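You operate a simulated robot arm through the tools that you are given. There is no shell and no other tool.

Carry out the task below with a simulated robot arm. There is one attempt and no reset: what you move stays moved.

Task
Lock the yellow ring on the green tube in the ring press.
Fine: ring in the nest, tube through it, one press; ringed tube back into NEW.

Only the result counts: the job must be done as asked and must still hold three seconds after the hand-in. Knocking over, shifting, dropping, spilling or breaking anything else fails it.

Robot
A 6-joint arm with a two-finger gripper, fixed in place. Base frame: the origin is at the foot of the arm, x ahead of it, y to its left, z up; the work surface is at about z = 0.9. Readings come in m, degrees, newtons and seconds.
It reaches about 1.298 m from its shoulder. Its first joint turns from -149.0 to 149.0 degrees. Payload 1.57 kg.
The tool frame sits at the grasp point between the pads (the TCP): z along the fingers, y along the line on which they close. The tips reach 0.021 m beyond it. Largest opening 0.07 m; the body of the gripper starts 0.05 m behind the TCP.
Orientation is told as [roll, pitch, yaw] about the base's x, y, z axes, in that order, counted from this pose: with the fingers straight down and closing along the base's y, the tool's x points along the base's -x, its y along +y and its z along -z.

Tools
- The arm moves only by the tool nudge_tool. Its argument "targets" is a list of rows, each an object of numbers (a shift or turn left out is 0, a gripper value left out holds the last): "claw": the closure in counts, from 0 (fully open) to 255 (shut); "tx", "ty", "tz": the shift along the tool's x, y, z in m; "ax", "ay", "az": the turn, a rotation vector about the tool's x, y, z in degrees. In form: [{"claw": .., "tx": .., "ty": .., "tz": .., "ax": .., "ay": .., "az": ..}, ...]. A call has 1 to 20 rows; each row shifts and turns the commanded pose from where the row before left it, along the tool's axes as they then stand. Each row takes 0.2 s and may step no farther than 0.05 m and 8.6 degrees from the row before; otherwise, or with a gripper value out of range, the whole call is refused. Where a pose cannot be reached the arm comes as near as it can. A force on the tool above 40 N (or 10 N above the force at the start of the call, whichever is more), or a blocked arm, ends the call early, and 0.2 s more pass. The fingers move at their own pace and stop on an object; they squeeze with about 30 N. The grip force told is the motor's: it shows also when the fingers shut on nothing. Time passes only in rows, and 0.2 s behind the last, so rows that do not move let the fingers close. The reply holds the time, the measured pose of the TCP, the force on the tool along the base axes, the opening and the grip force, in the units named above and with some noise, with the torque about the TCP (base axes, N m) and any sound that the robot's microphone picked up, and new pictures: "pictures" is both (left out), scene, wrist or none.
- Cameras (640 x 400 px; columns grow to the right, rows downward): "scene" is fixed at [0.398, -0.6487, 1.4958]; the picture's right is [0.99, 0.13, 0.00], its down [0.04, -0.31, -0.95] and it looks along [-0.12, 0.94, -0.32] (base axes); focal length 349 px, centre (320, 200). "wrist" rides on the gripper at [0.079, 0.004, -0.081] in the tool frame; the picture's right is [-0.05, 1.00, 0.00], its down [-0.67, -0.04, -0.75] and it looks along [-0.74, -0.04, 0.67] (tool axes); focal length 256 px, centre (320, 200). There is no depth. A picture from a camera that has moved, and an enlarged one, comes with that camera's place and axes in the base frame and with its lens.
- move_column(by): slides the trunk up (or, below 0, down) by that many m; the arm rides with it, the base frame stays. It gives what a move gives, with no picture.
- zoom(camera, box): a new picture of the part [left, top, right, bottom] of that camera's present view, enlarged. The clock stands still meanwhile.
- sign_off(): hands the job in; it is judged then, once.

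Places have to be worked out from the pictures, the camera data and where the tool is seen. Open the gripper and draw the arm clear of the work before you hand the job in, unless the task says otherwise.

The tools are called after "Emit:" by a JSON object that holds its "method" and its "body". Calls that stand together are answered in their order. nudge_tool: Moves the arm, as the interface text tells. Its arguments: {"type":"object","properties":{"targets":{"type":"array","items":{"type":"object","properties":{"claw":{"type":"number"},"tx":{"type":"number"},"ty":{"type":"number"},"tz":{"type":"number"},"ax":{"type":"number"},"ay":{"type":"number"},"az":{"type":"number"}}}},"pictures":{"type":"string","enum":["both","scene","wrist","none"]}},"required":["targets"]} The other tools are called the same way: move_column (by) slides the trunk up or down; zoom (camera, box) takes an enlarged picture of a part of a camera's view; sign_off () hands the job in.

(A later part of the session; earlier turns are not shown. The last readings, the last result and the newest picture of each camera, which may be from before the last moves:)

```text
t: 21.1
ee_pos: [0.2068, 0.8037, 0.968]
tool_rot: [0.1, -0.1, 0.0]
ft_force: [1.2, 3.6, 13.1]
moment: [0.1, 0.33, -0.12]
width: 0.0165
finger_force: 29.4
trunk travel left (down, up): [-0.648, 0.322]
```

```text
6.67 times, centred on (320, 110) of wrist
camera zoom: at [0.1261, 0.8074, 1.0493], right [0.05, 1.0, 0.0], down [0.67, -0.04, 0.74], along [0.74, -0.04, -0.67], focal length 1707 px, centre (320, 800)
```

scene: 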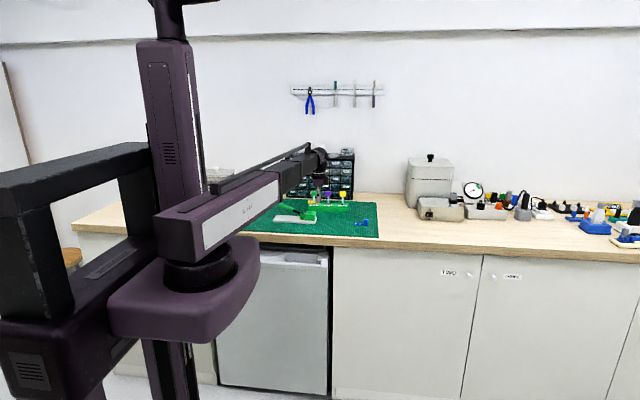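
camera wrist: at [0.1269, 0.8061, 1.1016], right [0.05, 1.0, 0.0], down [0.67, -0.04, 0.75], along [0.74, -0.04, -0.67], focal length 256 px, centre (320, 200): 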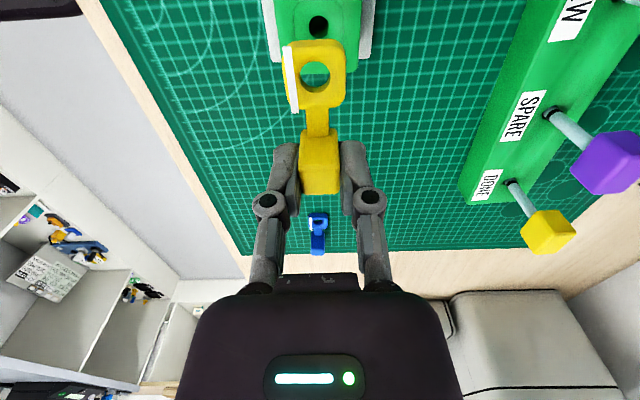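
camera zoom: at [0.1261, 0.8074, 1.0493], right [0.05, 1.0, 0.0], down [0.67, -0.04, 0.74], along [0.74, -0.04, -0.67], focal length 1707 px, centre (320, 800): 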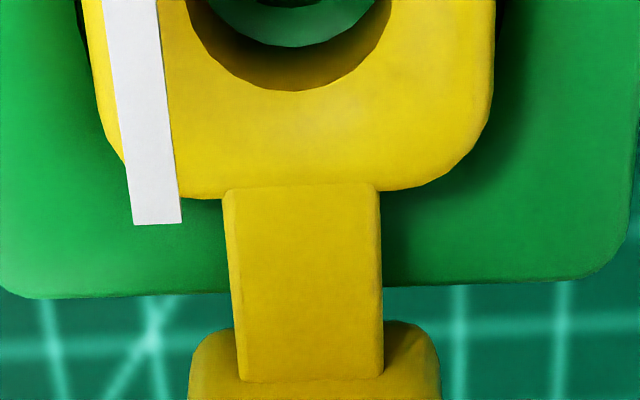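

In the scene view the ring's lower 2.5–3 mm is hidden behind the pocket rim, so it is inside the nest. I'll ease off the preload and open the fingers only slightly first, to see whether the ring stays put.

Emit:
{"method": "move_column", "body": {"by": 0.0006}}

Emit:
{"method": "nudge_tool", "body": {"targets": [{"claw": 185}, {}], "pictures": "none"}}

Emit:
{"method": "zoom", "body": {"camera": "scene", "box": [306, 206, 326, 220]}}

Emit:
{"method": "zoom", "body": {"camera": "wrist", "box": [270, 20, 370, 220]}}

```text
t: 21.6
ee_pos: [0.2058, 0.8036, 0.969]
tool_rot: [0.1, 0.1, 0.1]
ft_force: [0.4, 1.5, 6.6]
moment: [0.06, 0.16, -0.05]
width: 0.0164
finger_force: 30.0
trunk travel left (down, up): [-0.649, 0.321]
```

```text
t: 22.2
ee_pos: [0.2057, 0.8042, 0.9671]
tool_rot: [-0.1, -0.1, 0.1]
ft_force: [-0.2, 0.1, -0.6]
moment: [0.0, 0.01, 0.03]
width: 0.0188
finger_force: 0.1
trunk travel left (down, up): [-0.649, 0.321]
```

```text
16.00 times, centred on (316, 213) of scene
camera zoom: at [0.398, -0.6487, 1.4958], right [0.99, 0.13, 0.0], down [0.04, -0.31, -0.95], along [-0.12, 0.94, -0.32], focal length 5591 px, centre (384, -8)
```

zoom: 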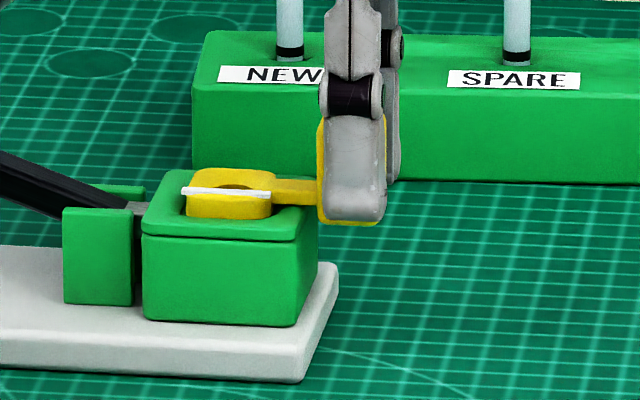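

```text
2.00 times, centred on (320, 120) of wrist
camera zoom: at [0.1261, 0.8077, 1.049], right [0.05, 1.0, 0.0], down [0.67, -0.04, 0.75], along [0.74, -0.04, -0.67], focal length 512 px, centre (320, 360)
```

zoom: 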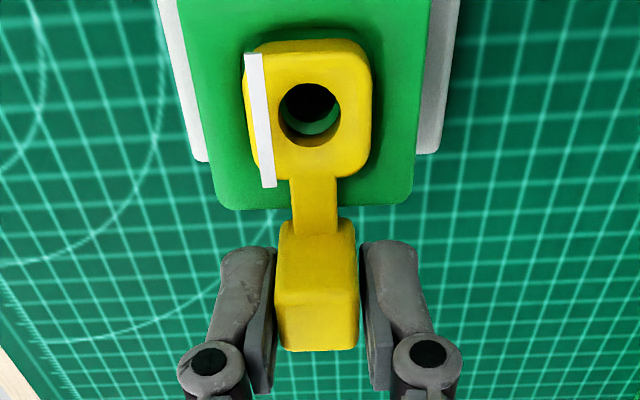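

The ring stays seated with the fingers loose (force about 0). I'll open wider, rise clear, and check the ring again.

Emit:
{"method": "nudge_tool", "body": {"targets": [{"claw": 120}, {}, {}], "pictures": "none"}}

Emit:
{"method": "move_column", "body": {"by": 0.1}}

Emit:
{"method": "zoom", "body": {"camera": "scene", "box": [290, 180, 340, 220]}}

Emit:
{"method": "zoom", "body": {"camera": "wrist", "box": [0, 0, 640, 400]}}

```text
t: 23.0
ee_pos: [0.2059, 0.8044, 0.967]
tool_rot: [0.0, 0.1, -0.1]
ft_force: [-0.4, -0.2, 0.5]
moment: [0.01, 0.0, 0.02]
width: 0.0374
finger_force: 0.1
trunk travel left (down, up): [-0.649, 0.321]
```

```text
t: 24.3
ee_pos: [0.2061, 0.8033, 1.068]
tool_rot: [0.0, -0.1, 0.0]
ft_force: [1.5, 0.3, 0.4]
moment: [-0.05, 0.03, -0.04]
width: 0.037
finger_force: 0.1
trunk travel left (down, up): [-0.749, 0.221]
```

```text
10.00 times, centred on (315, 200) of scene
camera zoom: at [0.398, -0.6487, 1.4958], right [0.99, 0.13, 0.0], down [0.04, -0.31, -0.95], along [-0.12, 0.94, -0.32], focal length 3494 px, centre (370, 200)
```

zoom: 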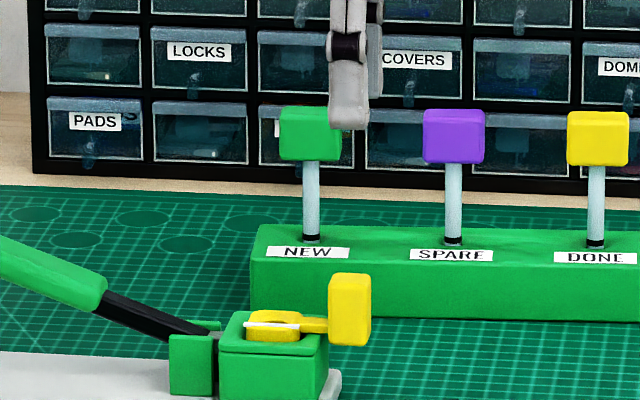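

```text
1.00 times, centred on (320, 200) of wrist (not enlarged: the box is as wide or as high as the picture)
camera zoom: at [0.1261, 0.8078, 1.1489], right [0.05, 1.0, 0.0], down [0.67, -0.04, 0.75], along [0.74, -0.04, -0.67], focal length 256 px, centre (320, 200)
```

zoom: 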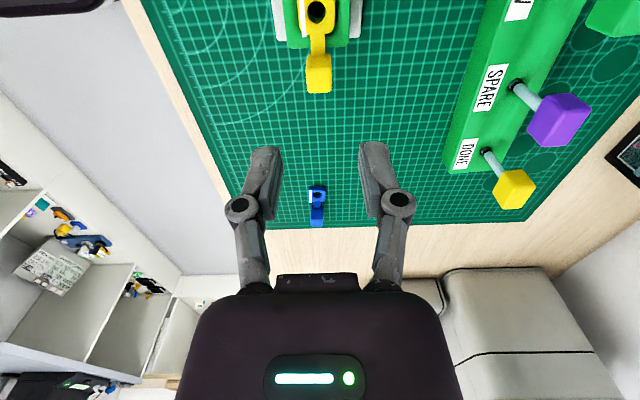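

The ring stays in the nest. Next is the NEW tube with the green cap, so I'll open fully and move to about (0.08, 0.94) to view it along +x from above.

Emit:
{"method": "nudge_tool", "body": {"targets": [{"claw": 0, "tx": 0.042, "ty": 0.02}, {"tx": 0.042, "ty": 0.04}, {"tx": 0.042, "ty": 0.04}, {"ty": 0.035}, {}]}}

Emit:
{"method": "zoom", "body": {"camera": "wrist", "box": [240, 80, 400, 280]}}

```text
refused: row 2 steps farther than a row can; nothing moved
```

```text
2.00 times, centred on (320, 180) of wrist
camera zoom: at [0.1261, 0.8078, 1.1489], right [0.05, 1.0, 0.0], down [0.67, -0.04, 0.75], along [0.74, -0.04, -0.67], focal length 512 px, centre (320, 240)
```

zoom: 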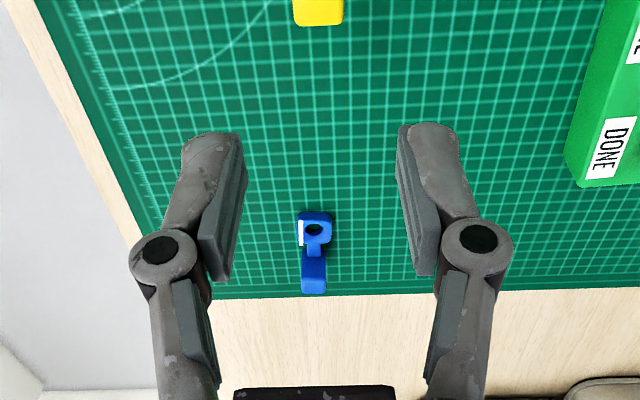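

The row step was too long and nothing moved. I'll repeat the move with smaller rows.

Emit:
{"method": "nudge_tool", "body": {"targets": [{"claw": 0, "tx": 0.03, "ty": 0.03}, {"tx": 0.03, "ty": 0.03}, {"tx": 0.03, "ty": 0.03}, {"tx": 0.03, "ty": 0.03}, {"tx": 0.006, "ty": 0.015}, {}]}}

Emit:
{"method": "zoom", "body": {"camera": "wrist", "box": [240, 80, 400, 280]}}

```text
t: 25.7
ee_pos: [0.0809, 0.9384, 1.0672]
tool_rot: [0.0, 0.1, 0.0]
ft_force: [-0.2, -0.3, -0.3]
moment: [-0.02, 0.03, -0.01]
width: 0.0698
finger_force: 0.0
trunk travel left (down, up): [-0.749, 0.221]
camera wrist: at [0.0004, 0.9427, 1.1491], right [0.05, 1.0, 0.0], down [0.67, -0.04, 0.75], along [0.74, -0.04, -0.67], focal length 256 px, centre (320, 200)
```

scene: 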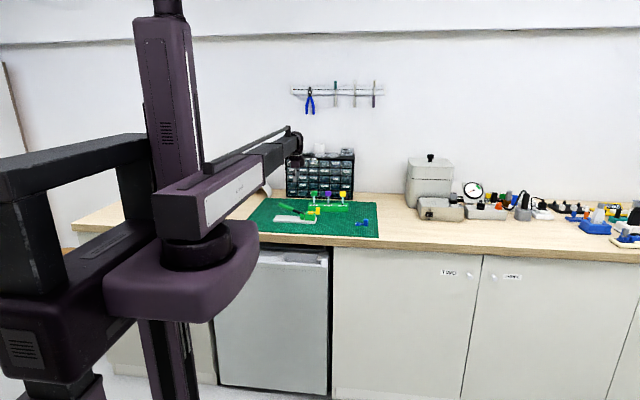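
wrist: 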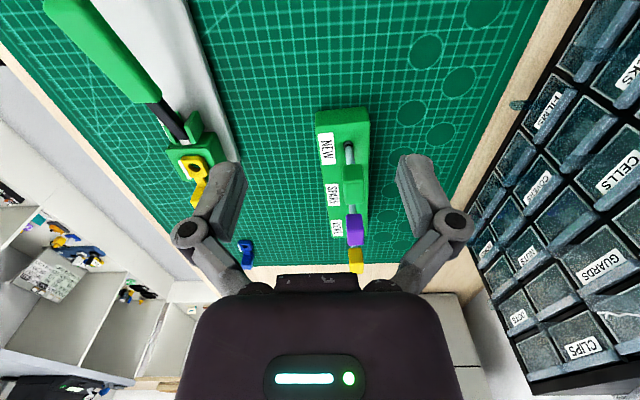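

```text
2.00 times, centred on (320, 180) of wrist
camera zoom: at [0.0004, 0.9427, 1.1491], right [0.05, 1.0, 0.0], down [0.67, -0.04, 0.75], along [0.74, -0.04, -0.67], focal length 512 px, centre (320, 240)
```

zoom: 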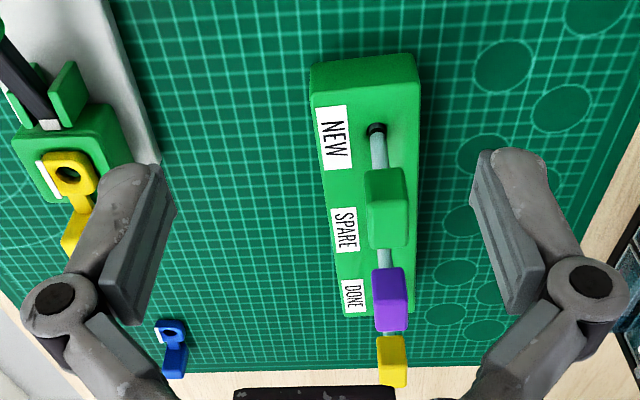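

The NEW tube and its green cap are visible between the fingers. I'll zoom in to measure them.

Emit:
{"method": "zoom", "body": {"camera": "wrist", "box": [310, 100, 390, 220]}}

Emit:
{"method": "zoom", "body": {"camera": "scene", "box": [295, 182, 355, 216]}}

```text
3.33 times, centred on (350, 160) of wrist
camera zoom: at [0.0004, 0.9427, 1.1491], right [0.05, 1.0, 0.0], down [0.67, -0.04, 0.75], along [0.74, -0.04, -0.67], focal length 853 px, centre (220, 333)
```

zoom: 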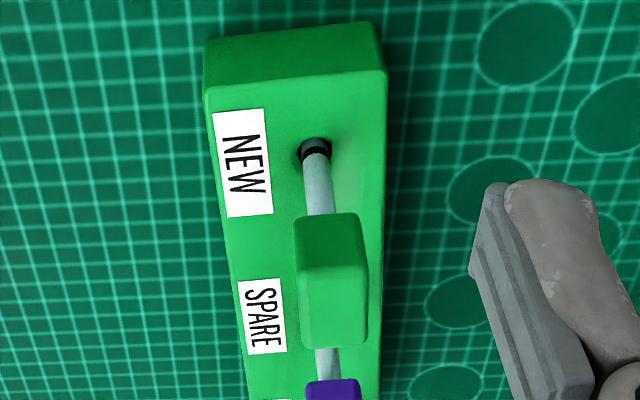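

```text
10.67 times, centred on (325, 199) of scene
camera zoom: at [0.398, -0.6487, 1.4958], right [0.99, 0.13, 0.0], down [0.04, -0.31, -0.95], along [-0.12, 0.94, -0.32], focal length 3727 px, centre (267, 211)
```

zoom: 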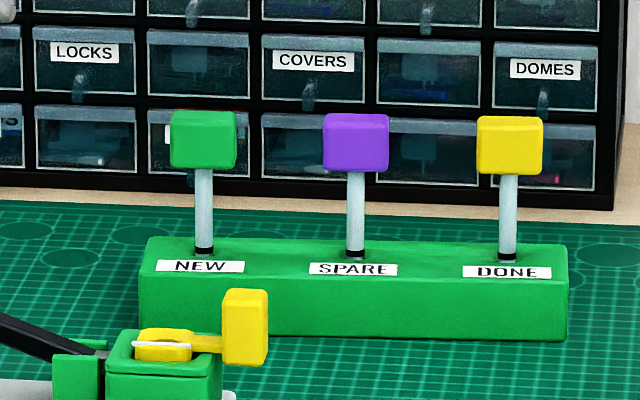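

The cap measures about 27 mm in x, 18 mm in y and 22 mm tall, with its top near z≈1.003. The tube axis is near (0.156, 0.962). I'll move above it at this height and measure again from directly overhead.

Emit:
{"method": "nudge_tool", "body": {"targets": [{"tx": -0.04, "ty": 0.0115}, {"tx": -0.0366, "ty": 0.0118}, {}]}}

Emit:
{"method": "zoom", "body": {"camera": "wrist", "box": [260, 20, 380, 180]}}

Emit:
{"method": "zoom", "body": {"camera": "scene", "box": [295, 172, 355, 212]}}

```text
t: 26.5
ee_pos: [0.1576, 0.9619, 1.0678]
tool_rot: [-0.1, 0.0, 0.1]
ft_force: [0.1, 0.1, 0.1]
moment: [0.02, 0.01, 0.03]
width: 0.0702
finger_force: 0.1
trunk travel left (down, up): [-0.749, 0.221]
camera wrist: at [0.0772, 0.9664, 1.1491], right [0.05, 1.0, 0.0], down [0.67, -0.04, 0.75], along [0.74, -0.04, -0.67], focal length 256 px, centre (320, 200)
```

scene: 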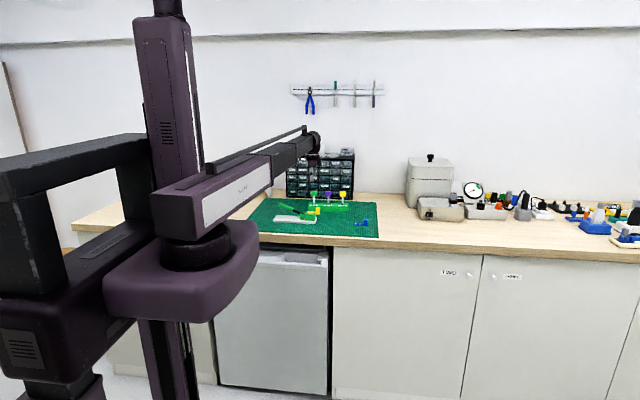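
wrist: 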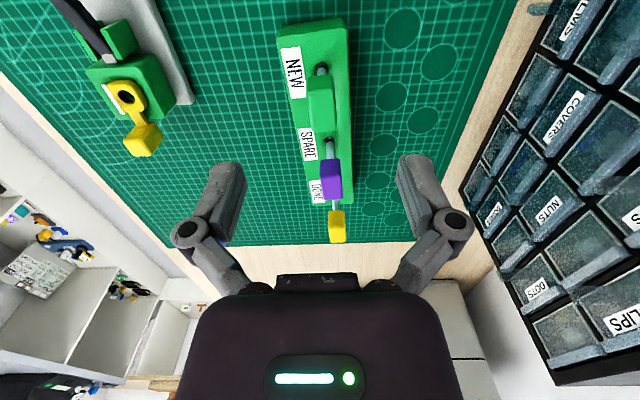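

```text
2.50 times, centred on (320, 100) of wrist
camera zoom: at [0.0772, 0.9664, 1.1491], right [0.05, 1.0, 0.0], down [0.67, -0.04, 0.75], along [0.74, -0.04, -0.67], focal length 640 px, centre (320, 450)
```

zoom: 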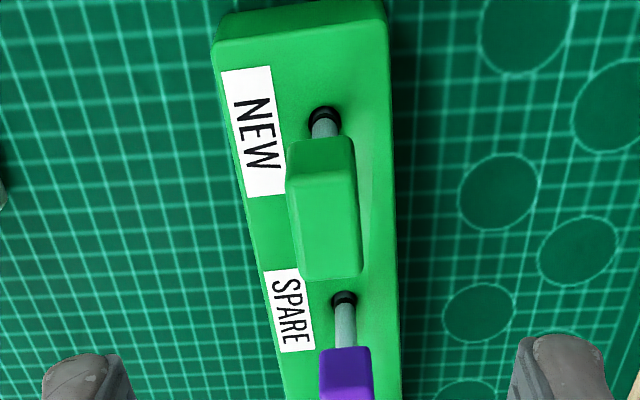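

```text
10.00 times, centred on (325, 192) of scene
camera zoom: at [0.398, -0.6487, 1.4958], right [0.99, 0.13, 0.0], down [0.04, -0.31, -0.95], along [-0.12, 0.94, -0.32], focal length 3494 px, centre (270, 280)
```

zoom: 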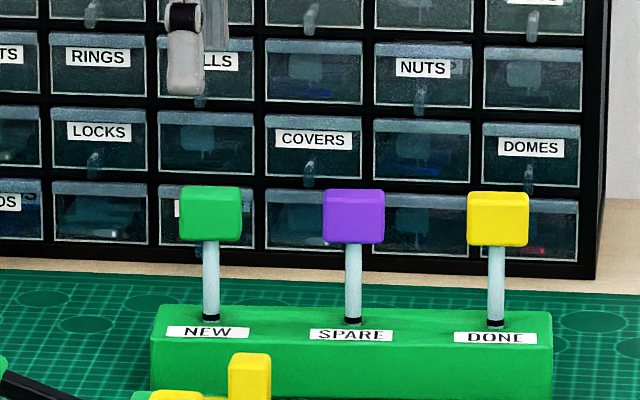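

From overhead the tube axis is near (0.1592, 0.9635), the cap top is at z≈1.005, and the rack and cap are turned about +4°. I'll shift, turn to match, and lower so the TCP sits within the cap height at z≈0.996.

Emit:
{"method": "nudge_tool", "body": {"targets": [{"tx": -0.003, "ty": 0.0011}, {"az": -4.0}, {}], "pictures": "none"}}

Emit:
{"method": "move_column", "body": {"by": -0.045}}

Emit:
{"method": "zoom", "body": {"camera": "wrist", "box": [220, 80, 420, 230]}}

Emit:
{"method": "zoom", "body": {"camera": "scene", "box": [295, 182, 343, 212]}}

```text
t: 27.3
ee_pos: [0.1596, 0.9628, 1.068]
tool_rot: [0.1, -0.1, 4.1]
ft_force: [0.3, 0.5, -0.3]
moment: [0.01, 0.0, 0.02]
width: 0.0701
finger_force: 0.0
trunk travel left (down, up): [-0.749, 0.221]
```

```text
t: 28.2
ee_pos: [0.1601, 0.963, 1.0221]
tool_rot: [-0.1, 0.1, 4.1]
ft_force: [-0.5, -0.6, 0.8]
moment: [-0.03, -0.01, 0.0]
width: 0.0701
finger_force: 0.1
trunk travel left (down, up): [-0.704, 0.266]
```

```text
2.67 times, centred on (320, 155) of wrist
camera zoom: at [0.0799, 0.9617, 1.1042], right [-0.02, 1.0, 0.0], down [0.67, 0.01, 0.75], along [0.74, 0.01, -0.67], focal length 683 px, centre (320, 320)
```

zoom: 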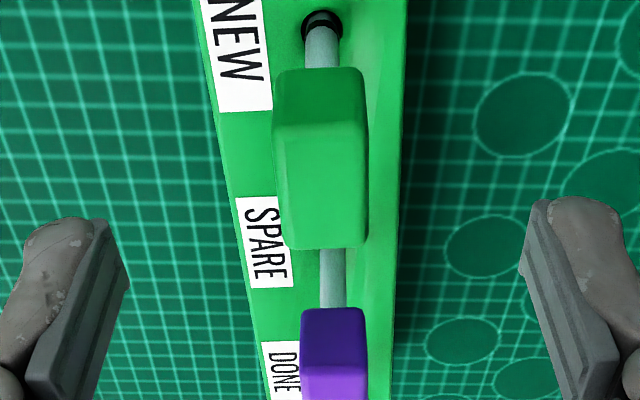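

```text
13.33 times, centred on (319, 197) of scene
camera zoom: at [0.398, -0.6487, 1.4958], right [0.99, 0.13, 0.0], down [0.04, -0.31, -0.95], along [-0.12, 0.94, -0.32], focal length 4659 px, centre (333, 240)
```

zoom: 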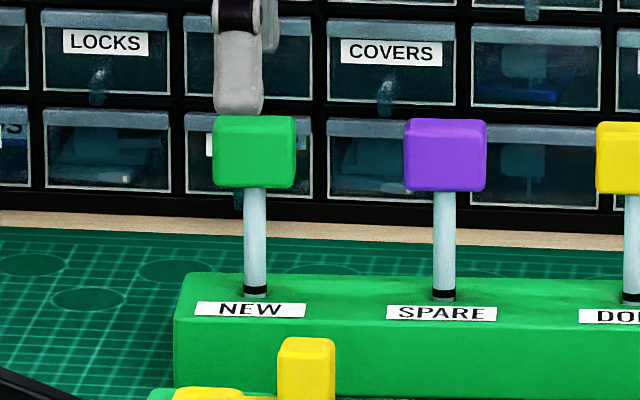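

The cap is centred between the fingers in both views. I'll lower 27 mm and close on it.

Emit:
{"method": "move_column", "body": {"by": -0.027}}

Emit:
{"method": "nudge_tool", "body": {"targets": [{"claw": 255}, {}, {}, {}]}}

Emit:
{"method": "zoom", "body": {"camera": "wrist", "box": [240, 40, 400, 240]}}

Emit:
{"method": "zoom", "body": {"camera": "scene", "box": [295, 182, 343, 212]}}

```text
t: 28.9
ee_pos: [0.1589, 0.9616, 0.9961]
tool_rot: [0.0, 0.0, 4.0]
ft_force: [0.3, 0.1, -0.3]
moment: [0.0, -0.01, 0.02]
width: 0.0702
finger_force: 0.1
trunk travel left (down, up): [-0.677, 0.293]
```

```text
t: 29.9
ee_pos: [0.1592, 0.9632, 0.9971]
tool_rot: [0.0, 0.0, 4.0]
ft_force: [0.3, 0.0, 5.7]
moment: [-0.02, -0.03, -0.01]
width: 0.0165
finger_force: 29.9
trunk travel left (down, up): [-0.677, 0.293]
camera wrist: at [0.0798, 0.9614, 1.0776], right [-0.02, 1.0, 0.0], down [0.67, 0.01, 0.75], along [0.74, 0.01, -0.67], focal length 256 px, centre (320, 200)
```

scene: 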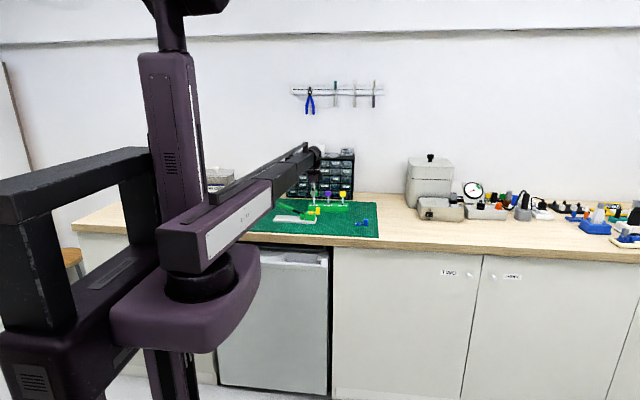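
wrist: 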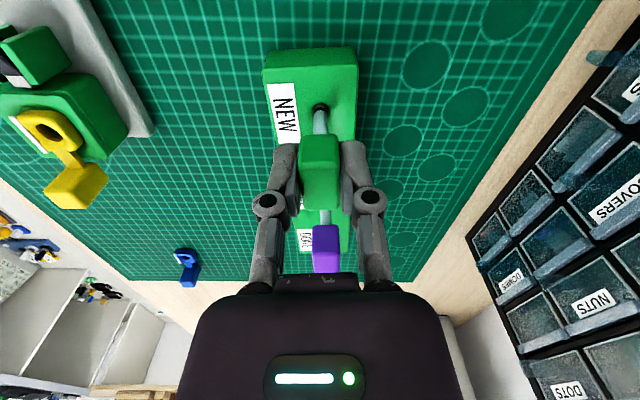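

```text
2.00 times, centred on (320, 140) of wrist
camera zoom: at [0.0798, 0.9614, 1.0776], right [-0.02, 1.0, 0.0], down [0.67, 0.01, 0.75], along [0.74, 0.01, -0.67], focal length 512 px, centre (320, 320)
```

zoom: 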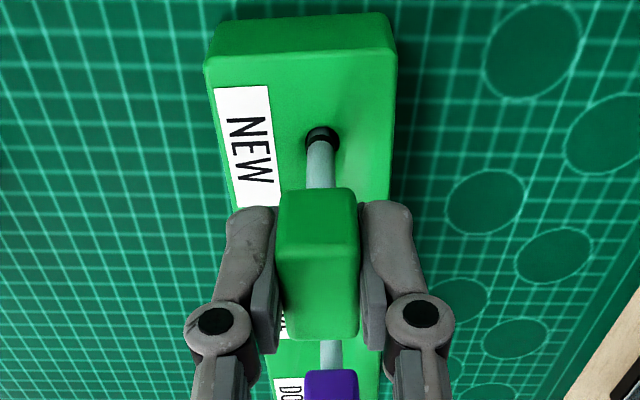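

```text
13.33 times, centred on (319, 197) of scene
camera zoom: at [0.398, -0.6487, 1.4958], right [0.99, 0.13, 0.0], down [0.04, -0.31, -0.95], along [-0.12, 0.94, -0.32], focal length 4659 px, centre (333, 240)
```

zoom: 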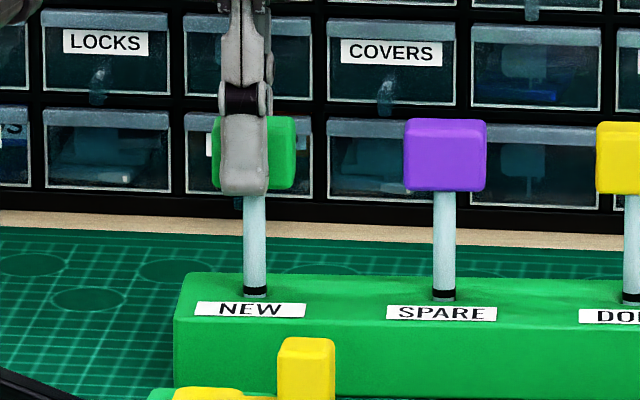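

The cap is gripped (16.5 mm, 30 N) and the tube is straight in the tool. I'll lift it out of the rack in two steps, watching the force.

Emit:
{"method": "move_column", "body": {"by": 0.02}}

Emit:
{"method": "move_column", "body": {"by": 0.085}}

Emit:
{"method": "zoom", "body": {"camera": "scene", "box": [290, 170, 346, 212]}}

Emit:
{"method": "zoom", "body": {"camera": "wrist", "box": [240, 20, 400, 220]}}

```text
t: 30.6
ee_pos: [0.1591, 0.9633, 1.0159]
tool_rot: [0.0, 0.0, 4.0]
ft_force: [-0.1, 0.6, 0.5]
moment: [0.0, 0.01, -0.03]
width: 0.0162
finger_force: 29.8
trunk travel left (down, up): [-0.697, 0.273]
```

```text
t: 31.8
ee_pos: [0.1591, 0.9643, 1.1007]
tool_rot: [0.0, 0.0, 4.0]
ft_force: [0.5, 0.3, -0.5]
moment: [0.0, 0.02, 0.01]
width: 0.0163
finger_force: 29.7
trunk travel left (down, up): [-0.782, 0.188]
```

```text
9.52 times, centred on (318, 191) of scene
camera zoom: at [0.398, -0.6487, 1.4958], right [0.99, 0.13, 0.0], down [0.04, -0.31, -0.95], along [-0.12, 0.94, -0.32], focal length 3328 px, centre (339, 286)
```

zoom: 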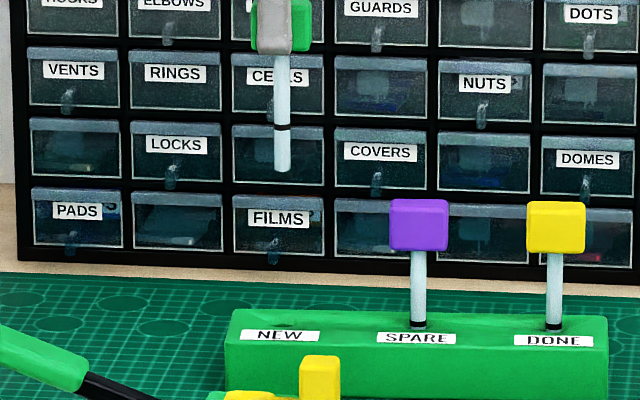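

```text
2.00 times, centred on (320, 120) of wrist
camera zoom: at [0.0799, 0.9621, 1.1819], right [-0.02, 1.0, 0.0], down [0.67, 0.01, 0.75], along [0.74, 0.01, -0.67], focal length 512 px, centre (320, 360)
```

zoom: 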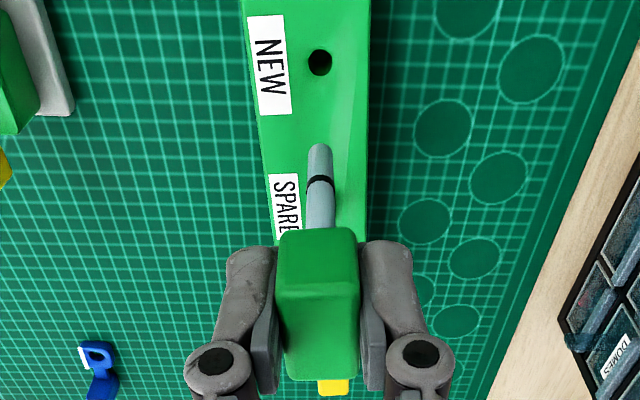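

The tube is out: about 65 mm of tube hangs below the cap, with the end 83 mm under the TCP, so it is now at z≈1.018 and clear of everything. I'll turn back to yaw 0 and carry it over the ring at (0.1673, 0.8031).

Emit:
{"method": "nudge_tool", "body": {"targets": [{"az": 4.0}, {"ty": -0.04, "tx": -0.002}, {"ty": -0.04, "tx": -0.002}, {"ty": -0.04, "tx": -0.002}, {"ty": -0.0404, "tx": -0.0022}, {}, {}]}}

Emit:
{"method": "zoom", "body": {"camera": "wrist", "box": [260, 0, 380, 150]}}

Emit:
{"method": "zoom", "body": {"camera": "scene", "box": [290, 180, 338, 220]}}

```text
t: 33.4
ee_pos: [0.1683, 0.803, 1.1008]
tool_rot: [0.0, -0.1, 0.0]
ft_force: [0.7, 0.6, -0.3]
moment: [-0.01, 0.03, 0.0]
width: 0.0164
finger_force: 30.1
trunk travel left (down, up): [-0.782, 0.188]
camera wrist: at [0.0886, 0.8067, 1.1822], right [0.05, 1.0, 0.0], down [0.67, -0.04, 0.75], along [0.74, -0.04, -0.67], focal length 256 px, centre (320, 200)
```

scene: 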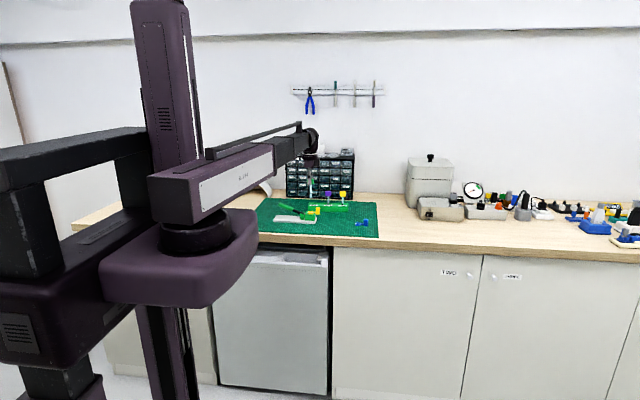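
wrist: 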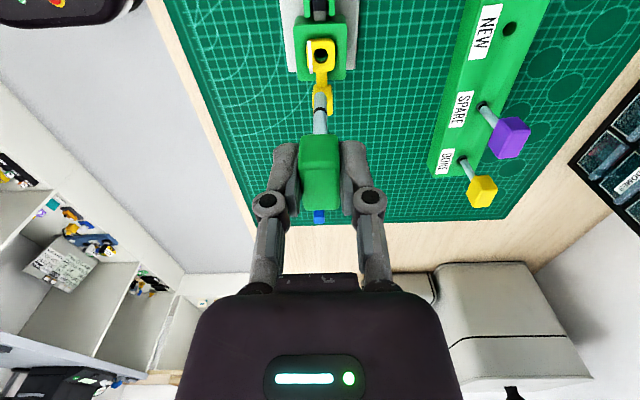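

```text
2.67 times, centred on (320, 75) of wrist
camera zoom: at [0.0886, 0.8067, 1.1822], right [0.05, 1.0, 0.0], down [0.67, -0.04, 0.75], along [0.74, -0.04, -0.67], focal length 683 px, centre (320, 533)
```

zoom: 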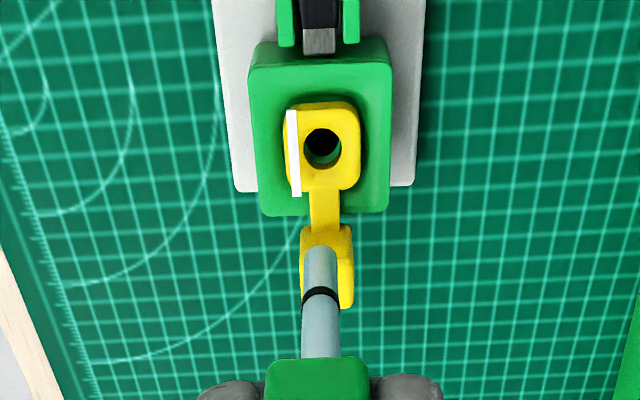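

```text
10.00 times, centred on (314, 200) of scene
camera zoom: at [0.398, -0.6487, 1.4958], right [0.99, 0.13, 0.0], down [0.04, -0.31, -0.95], along [-0.12, 0.94, -0.32], focal length 3494 px, centre (380, 200)
```

zoom: 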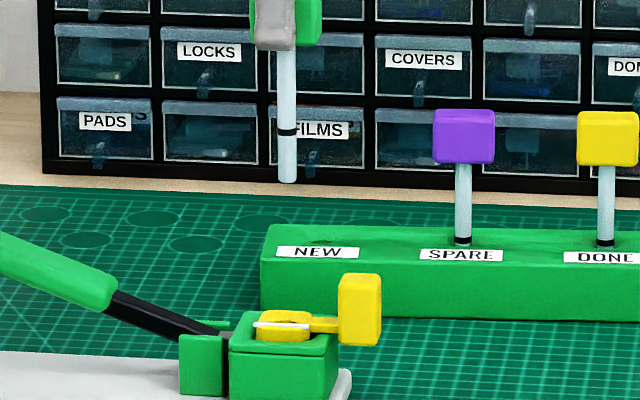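

Using the NEW hole (known to lie on the tube axis) as a reference, the ring hole sits about 1.2 mm toward -x and 1.7 mm toward +y of the tube axis. I'll apply that shift and zoom in from the scene camera to check the other direction.

Emit:
{"method": "nudge_tool", "body": {"targets": [{"tx": 0.0011, "ty": 0.0016}, {}], "pictures": "none"}}

Emit:
{"method": "move_column", "body": {"by": -0.055}}

Emit:
{"method": "zoom", "body": {"camera": "scene", "box": [300, 198, 330, 220]}}

Emit:
{"method": "zoom", "body": {"camera": "wrist", "box": [270, 0, 370, 120]}}

```text
t: 34.0
ee_pos: [0.1671, 0.8038, 1.0999]
tool_rot: [-0.1, 0.0, 0.1]
ft_force: [-0.1, 0.4, -0.7]
moment: [-0.03, 0.01, 0.02]
width: 0.0165
finger_force: 30.1
trunk travel left (down, up): [-0.782, 0.188]
```

```text
t: 35.0
ee_pos: [0.1673, 0.8037, 1.0463]
tool_rot: [0.0, 0.0, 0.0]
ft_force: [0.0, -0.8, -0.3]
moment: [0.02, 0.0, 0.0]
width: 0.0165
finger_force: 29.9
trunk travel left (down, up): [-0.727, 0.243]
```

```text
16.00 times, centred on (315, 209) of scene
camera zoom: at [0.398, -0.6487, 1.4958], right [0.99, 0.13, 0.0], down [0.04, -0.31, -0.95], along [-0.12, 0.94, -0.32], focal length 5591 px, centre (400, 56)
```

zoom: 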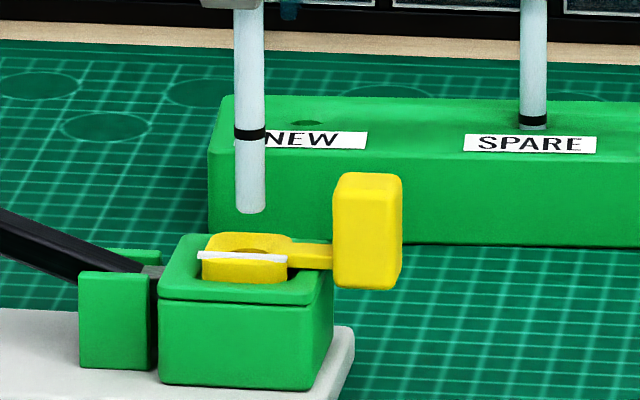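

```text
3.33 times, centred on (320, 60) of wrist
camera zoom: at [0.0875, 0.8083, 1.1272], right [0.05, 1.0, 0.0], down [0.67, -0.04, 0.75], along [0.74, -0.04, -0.67], focal length 853 px, centre (320, 667)
```

zoom: 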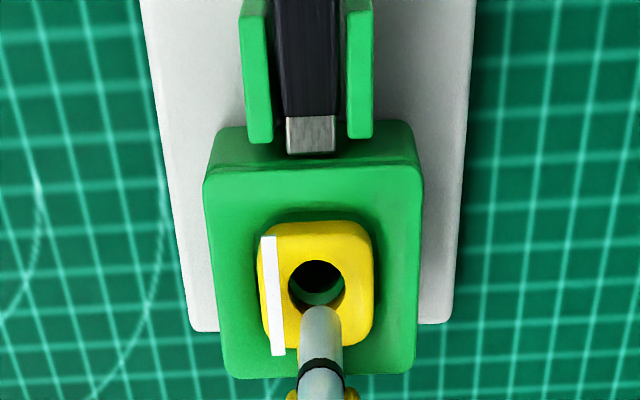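

Both views show the tube tip centred over the ring hole, about 14 mm above it. I'll lower in stages, checking the force.

Emit:
{"method": "move_column", "body": {"by": -0.012}}

Emit:
{"method": "move_column", "body": {"by": -0.005}}

Emit:
{"method": "zoom", "body": {"camera": "scene", "box": [300, 198, 330, 220]}}

Emit:
{"method": "zoom", "body": {"camera": "wrist", "box": [280, 30, 360, 130]}}

```text
t: 35.5
ee_pos: [0.1684, 0.8042, 1.0332]
tool_rot: [0.0, 0.1, 0.0]
ft_force: [0.3, 0.1, 0.8]
moment: [-0.04, -0.02, 0.02]
width: 0.0165
finger_force: 30.2
trunk travel left (down, up): [-0.715, 0.255]
```

```text
t: 36.1
ee_pos: [0.1677, 0.8046, 1.0283]
tool_rot: [0.0, 0.0, 0.0]
ft_force: [-0.4, -0.8, -0.7]
moment: [0.01, -0.01, -0.03]
width: 0.0165
finger_force: 30.5
trunk travel left (down, up): [-0.71, 0.26]
```

```text
16.00 times, centred on (315, 209) of scene
camera zoom: at [0.398, -0.6487, 1.4958], right [0.99, 0.13, 0.0], down [0.04, -0.31, -0.95], along [-0.12, 0.94, -0.32], focal length 5591 px, centre (400, 56)
```

zoom: 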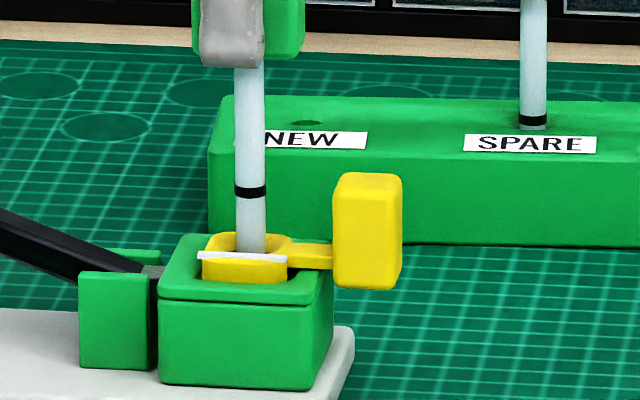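

```text
4.00 times, centred on (320, 80) of wrist
camera zoom: at [0.0875, 0.8084, 1.1101], right [0.05, 1.0, 0.0], down [0.67, -0.04, 0.75], along [0.74, -0.04, -0.67], focal length 1024 px, centre (320, 680)
```

zoom: 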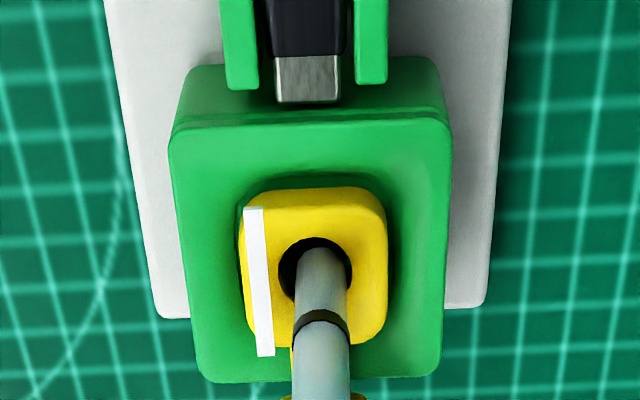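

The tip is entering the ring hole without contact. I'll continue in small steps through the ring and into the nest hole.

Emit:
{"method": "move_column", "body": {"by": -0.006}}

Emit:
{"method": "move_column", "body": {"by": -0.005}}

Emit:
{"method": "move_column", "body": {"by": -0.004}}

Emit:
{"method": "zoom", "body": {"camera": "scene", "box": [300, 198, 330, 220]}}

Emit:
{"method": "zoom", "body": {"camera": "wrist", "box": [280, 30, 360, 130]}}

```text
t: 36.6
ee_pos: [0.1679, 0.8041, 1.0225]
tool_rot: [0.0, 0.0, 0.0]
ft_force: [1.1, 0.5, 0.4]
moment: [0.0, -0.02, -0.03]
width: 0.0167
finger_force: 30.2
trunk travel left (down, up): [-0.704, 0.266]
```

```text
t: 37.2
ee_pos: [0.1681, 0.8048, 1.0169]
tool_rot: [0.0, 0.0, 0.0]
ft_force: [0.0, 0.7, 0.3]
moment: [0.02, 0.0, 0.03]
width: 0.0164
finger_force: 30.0
trunk travel left (down, up): [-0.699, 0.271]
```

```text
t: 37.7
ee_pos: [0.1675, 0.8034, 1.0143]
tool_rot: [0.0, 0.1, 0.1]
ft_force: [0.3, 0.1, -0.8]
moment: [0.01, -0.01, -0.02]
width: 0.0165
finger_force: 30.2
trunk travel left (down, up): [-0.695, 0.275]
```

```text
16.00 times, centred on (315, 209) of scene
camera zoom: at [0.398, -0.6487, 1.4958], right [0.99, 0.13, 0.0], down [0.04, -0.31, -0.95], along [-0.12, 0.94, -0.32], focal length 5591 px, centre (400, 56)
```

zoom: 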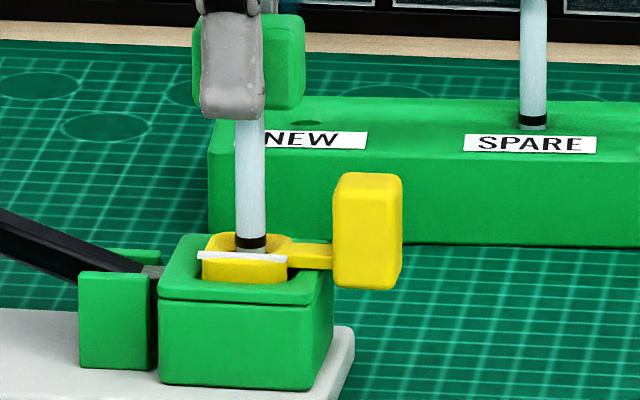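

```text
4.00 times, centred on (320, 80) of wrist
camera zoom: at [0.0875, 0.8084, 1.0951], right [0.05, 1.0, 0.0], down [0.67, -0.04, 0.75], along [0.74, -0.04, -0.67], focal length 1024 px, centre (320, 680)
```

zoom: 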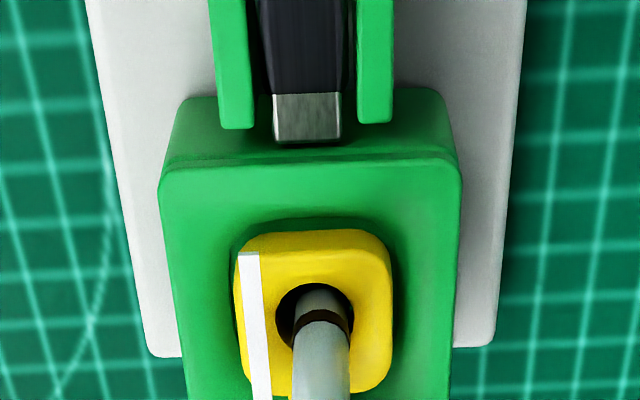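

The tube passes the ring freely and its end is now inside the nest hole. I'll keep lowering until it bottoms out.

Emit:
{"method": "move_column", "body": {"by": -0.004}}

Emit:
{"method": "move_column", "body": {"by": -0.003}}

Emit:
{"method": "move_column", "body": {"by": -0.002}}

Emit:
{"method": "move_column", "body": {"by": -0.002}}

```text
t: 38.2
ee_pos: [0.1684, 0.8045, 1.01]
tool_rot: [0.0, 0.0, -0.1]
ft_force: [-0.4, 0.1, -0.2]
moment: [0.04, 0.02, 0.01]
width: 0.0168
finger_force: 29.8
trunk travel left (down, up): [-0.691, 0.279]
```

```text
t: 38.8
ee_pos: [0.1672, 0.8041, 1.0064]
tool_rot: [0.0, 0.1, 0.0]
ft_force: [-0.4, -0.6, -0.4]
moment: [-0.01, 0.01, 0.01]
width: 0.0165
finger_force: 30.2
trunk travel left (down, up): [-0.688, 0.282]
```

```text
t: 39.3
ee_pos: [0.1673, 0.8036, 1.0057]
tool_rot: [0.1, 0.0, 0.0]
ft_force: [-0.7, -0.3, -0.5]
moment: [-0.01, 0.02, -0.02]
width: 0.0167
finger_force: 30.4
trunk travel left (down, up): [-0.686, 0.284]
```

```text
t: 39.8
ee_pos: [0.1673, 0.8045, 1.0046]
tool_rot: [0.0, 0.0, 0.0]
ft_force: [1.5, 2.1, 17.1]
moment: [0.19, -0.12, 0.0]
width: 0.0165
finger_force: 29.7
trunk travel left (down, up): [-0.684, 0.286]
```

The tube has bottomed out on its axis (17 N), with the black band sitting at the ring's height. I'll relieve the preload, release gently, and check that the tube stands.

Emit:
{"method": "move_column", "body": {"by": 0.0012}}

Emit:
{"method": "nudge_tool", "body": {"targets": [{"claw": 185}, {}, {"claw": 120}, {}, {}]}}

Emit:
{"method": "zoom", "body": {"camera": "scene", "box": [300, 185, 340, 220]}}

Emit:
{"method": "zoom", "body": {"camera": "wrist", "box": [270, 30, 370, 210]}}

```text
t: 40.3
ee_pos: [0.1675, 0.8036, 1.0038]
tool_rot: [0.0, 0.0, 0.0]
ft_force: [0.6, -0.3, 5.6]
moment: [0.0, -0.03, 0.01]
width: 0.0165
finger_force: 29.6
trunk travel left (down, up): [-0.685, 0.285]
```

```text
t: 41.5
ee_pos: [0.1677, 0.8049, 1.0055]
tool_rot: [-0.1, -0.1, 0.1]
ft_force: [0.3, 0.5, 0.3]
moment: [-0.02, 0.04, 0.02]
width: 0.0372
finger_force: 0.0
trunk travel left (down, up): [-0.685, 0.285]
camera wrist: at [0.0875, 0.8085, 1.0853], right [0.05, 1.0, 0.0], down [0.67, -0.04, 0.75], along [0.74, -0.04, -0.67], focal length 256 px, centre (320, 200)
```

scene: 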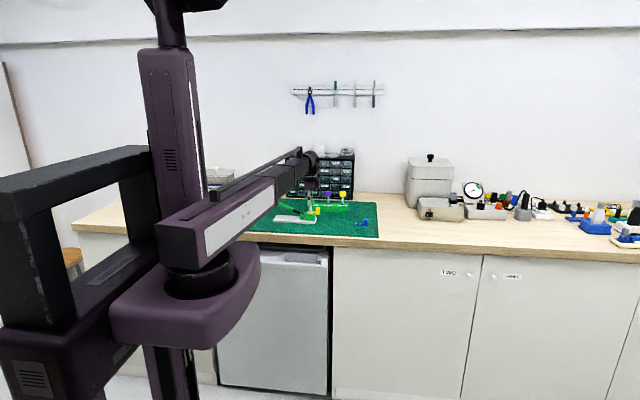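
wrist: 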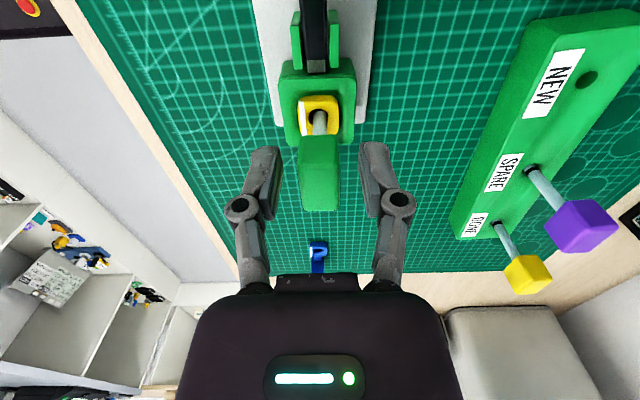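

```text
11.43 times, centred on (320, 202) of scene
camera zoom: at [0.398, -0.6487, 1.4958], right [0.99, 0.13, 0.0], down [0.04, -0.31, -0.95], along [-0.12, 0.94, -0.32], focal length 3993 px, centre (320, 171)
```

zoom: 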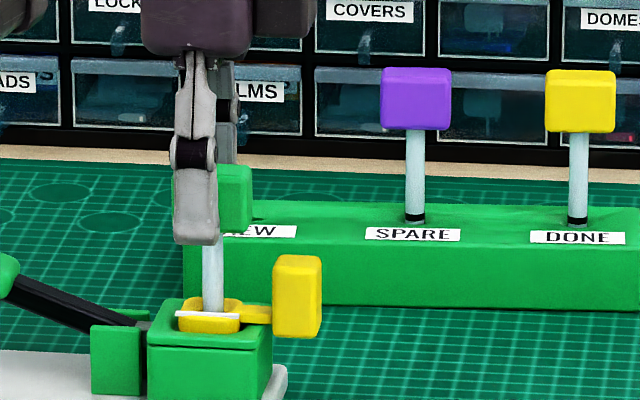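

```text
2.22 times, centred on (320, 120) of wrist
camera zoom: at [0.0875, 0.8085, 1.0853], right [0.05, 1.0, 0.0], down [0.67, -0.04, 0.75], along [0.74, -0.04, -0.67], focal length 569 px, centre (320, 378)
```

zoom: 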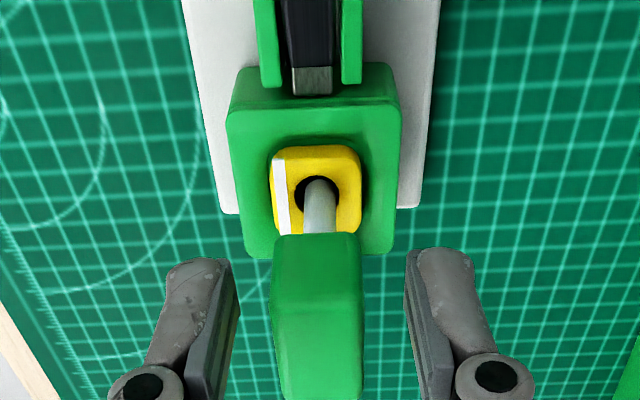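

The tube stands upright through the ring on its own. I'll rise clear of the cap and move back toward -x to look at the lever handle.

Emit:
{"method": "move_column", "body": {"by": 0.08}}

Emit:
{"method": "nudge_tool", "body": {"targets": [{"claw": 255, "tx": 0.045}, {"tx": 0.045}, {"tx": 0.045}, {"tx": 0.045}, {}]}}

Emit:
{"method": "zoom", "body": {"camera": "wrist", "box": [250, 60, 390, 240]}}

Emit:
{"method": "zoom", "body": {"camera": "scene", "box": [265, 190, 325, 230]}}

```text
t: 42.7
ee_pos: [0.1668, 0.8049, 1.0839]
tool_rot: [0.0, -0.1, 0.1]
ft_force: [0.2, -0.2, 0.5]
moment: [0.03, -0.01, 0.01]
width: 0.0372
finger_force: 0.1
trunk travel left (down, up): [-0.765, 0.205]
```

```text
t: 43.9
ee_pos: [-0.0132, 0.8053, 1.0834]
tool_rot: [0.0, 0.0, 0.0]
ft_force: [0.2, 0.0, 0.0]
moment: [0.01, 0.02, -0.02]
width: 0.0
finger_force: 28.7
trunk travel left (down, up): [-0.765, 0.205]
camera wrist: at [-0.093, 0.8095, 1.1653], right [0.05, 1.0, 0.0], down [0.67, -0.04, 0.74], along [0.74, -0.04, -0.67], focal length 256 px, centre (320, 200)
```

scene: 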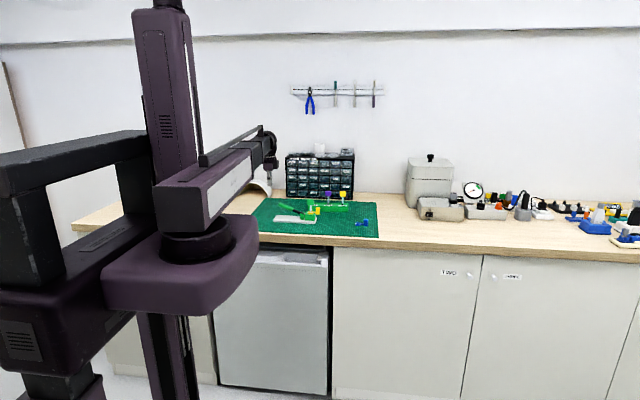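
wrist: 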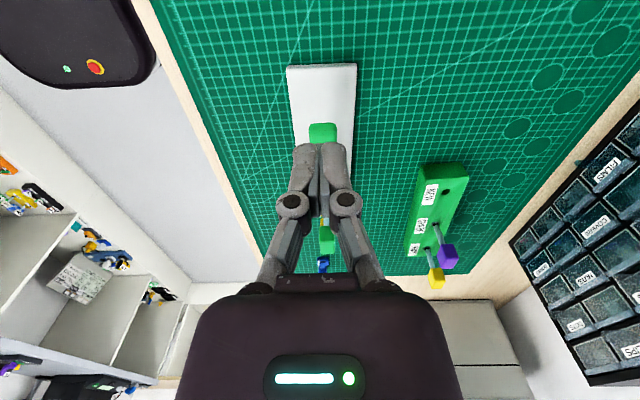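

```text
2.22 times, centred on (320, 150) of wrist
camera zoom: at [-0.093, 0.8095, 1.1653], right [0.05, 1.0, 0.0], down [0.67, -0.04, 0.74], along [0.74, -0.04, -0.67], focal length 569 px, centre (320, 311)
```

zoom: 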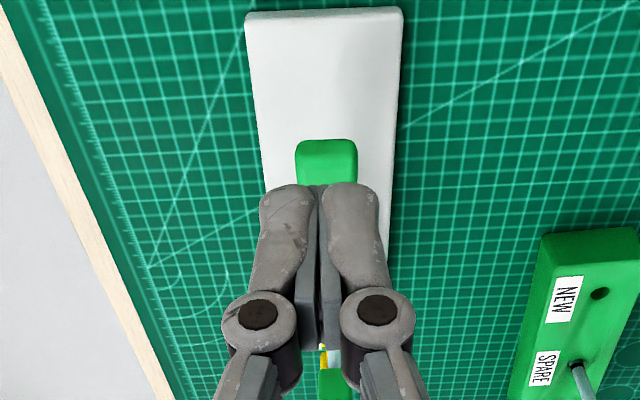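

```text
10.00 times, centred on (295, 210) of scene
camera zoom: at [0.398, -0.6487, 1.4958], right [0.99, 0.13, 0.0], down [0.04, -0.31, -0.95], along [-0.12, 0.94, -0.32], focal length 3494 px, centre (570, 100)
```

zoom: 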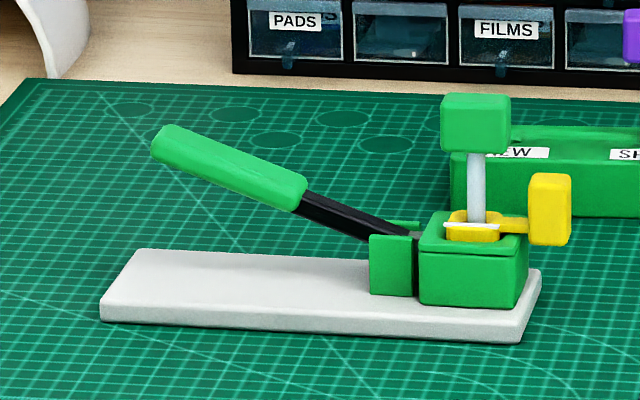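

The lever handle runs from about (0.023, z 0.974) to (0.087, z 0.953) at y≈0.8055, pivoting near x≈0.135. I'll put the closed fingertips above the handle at x≈0.042 and lower to just above it.

Emit:
{"method": "nudge_tool", "body": {"targets": [{"tx": -0.0275}, {"tx": -0.0275}, {}], "pictures": "none"}}

Emit:
{"method": "move_column", "body": {"by": -0.072}}

Emit:
{"method": "zoom", "body": {"camera": "scene", "box": [265, 190, 325, 230]}}

Emit:
{"method": "zoom", "body": {"camera": "wrist", "box": [250, 60, 390, 240]}}

```text
t: 44.7
ee_pos: [0.0415, 0.8042, 1.0828]
tool_rot: [0.0, 0.0, 0.0]
ft_force: [0.2, -0.8, 0.1]
moment: [-0.01, -0.04, -0.03]
width: 0.0
finger_force: 28.7
trunk travel left (down, up): [-0.765, 0.205]
```

```text
t: 45.8
ee_pos: [0.043, 0.8051, 1.0116]
tool_rot: [-0.1, 0.0, 0.0]
ft_force: [0.6, 0.2, -0.1]
moment: [-0.02, 0.0, -0.02]
width: 0.0
finger_force: 28.6
trunk travel left (down, up): [-0.693, 0.277]
```

```text
10.00 times, centred on (295, 210) of scene
camera zoom: at [0.398, -0.6487, 1.4958], right [0.99, 0.13, 0.0], down [0.04, -0.31, -0.95], along [-0.12, 0.94, -0.32], focal length 3494 px, centre (570, 100)
```

zoom: 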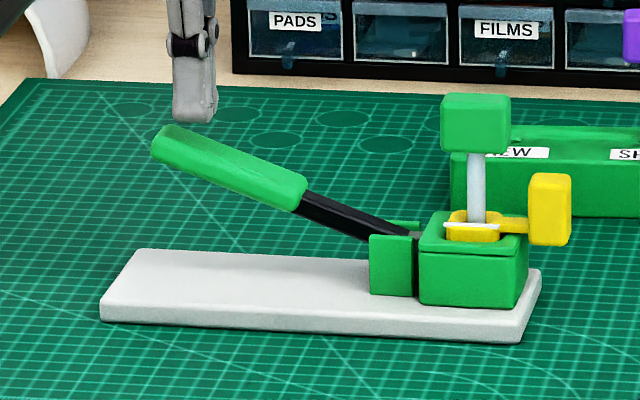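

```text
2.22 times, centred on (320, 150) of wrist
camera zoom: at [-0.0375, 0.8088, 1.0934], right [0.05, 1.0, 0.0], down [0.67, -0.04, 0.75], along [0.74, -0.04, -0.67], focal length 569 px, centre (320, 311)
```

zoom: 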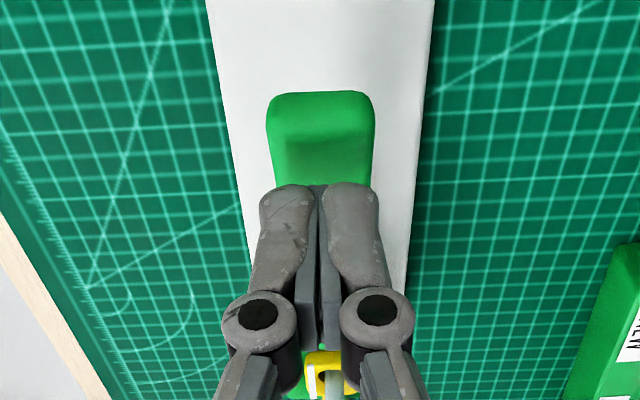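

The fingertips are centred over the handle near its end, about 1 cm above. I'll begin the single press, lowering steadily and reading the force.

Emit:
{"method": "move_column", "body": {"by": -0.012}}

Emit:
{"method": "move_column", "body": {"by": -0.008}}

Emit:
{"method": "zoom", "body": {"camera": "scene", "box": [265, 190, 325, 230]}}

```text
t: 46.4
ee_pos: [0.0421, 0.804, 0.9998]
tool_rot: [0.1, 0.1, 0.0]
ft_force: [1.0, -0.2, 1.8]
moment: [0.02, 0.02, -0.02]
width: 0.006
finger_force: 28.8
trunk travel left (down, up): [-0.681, 0.289]
```

```text
t: 47.0
ee_pos: [0.0416, 0.8056, 0.9923]
tool_rot: [-0.1, 0.1, -0.1]
ft_force: [-0.5, 0.4, 2.5]
moment: [0.02, 0.02, 0.0]
width: 0.0059
finger_force: 28.5
trunk travel left (down, up): [-0.673, 0.297]
```

```text
10.00 times, centred on (295, 210) of scene
camera zoom: at [0.398, -0.6487, 1.4958], right [0.99, 0.13, 0.0], down [0.04, -0.31, -0.95], along [-0.12, 0.94, -0.32], focal length 3494 px, centre (570, 100)
```

zoom: 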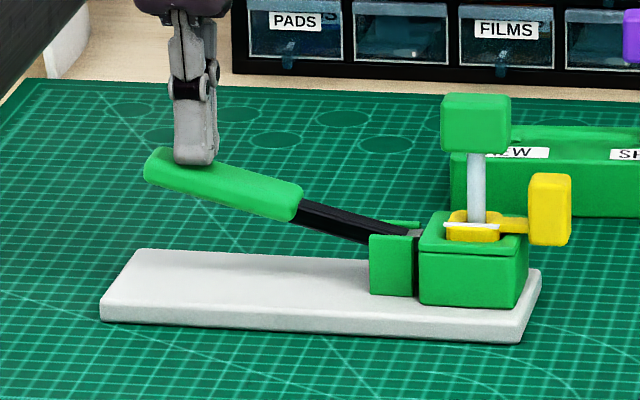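

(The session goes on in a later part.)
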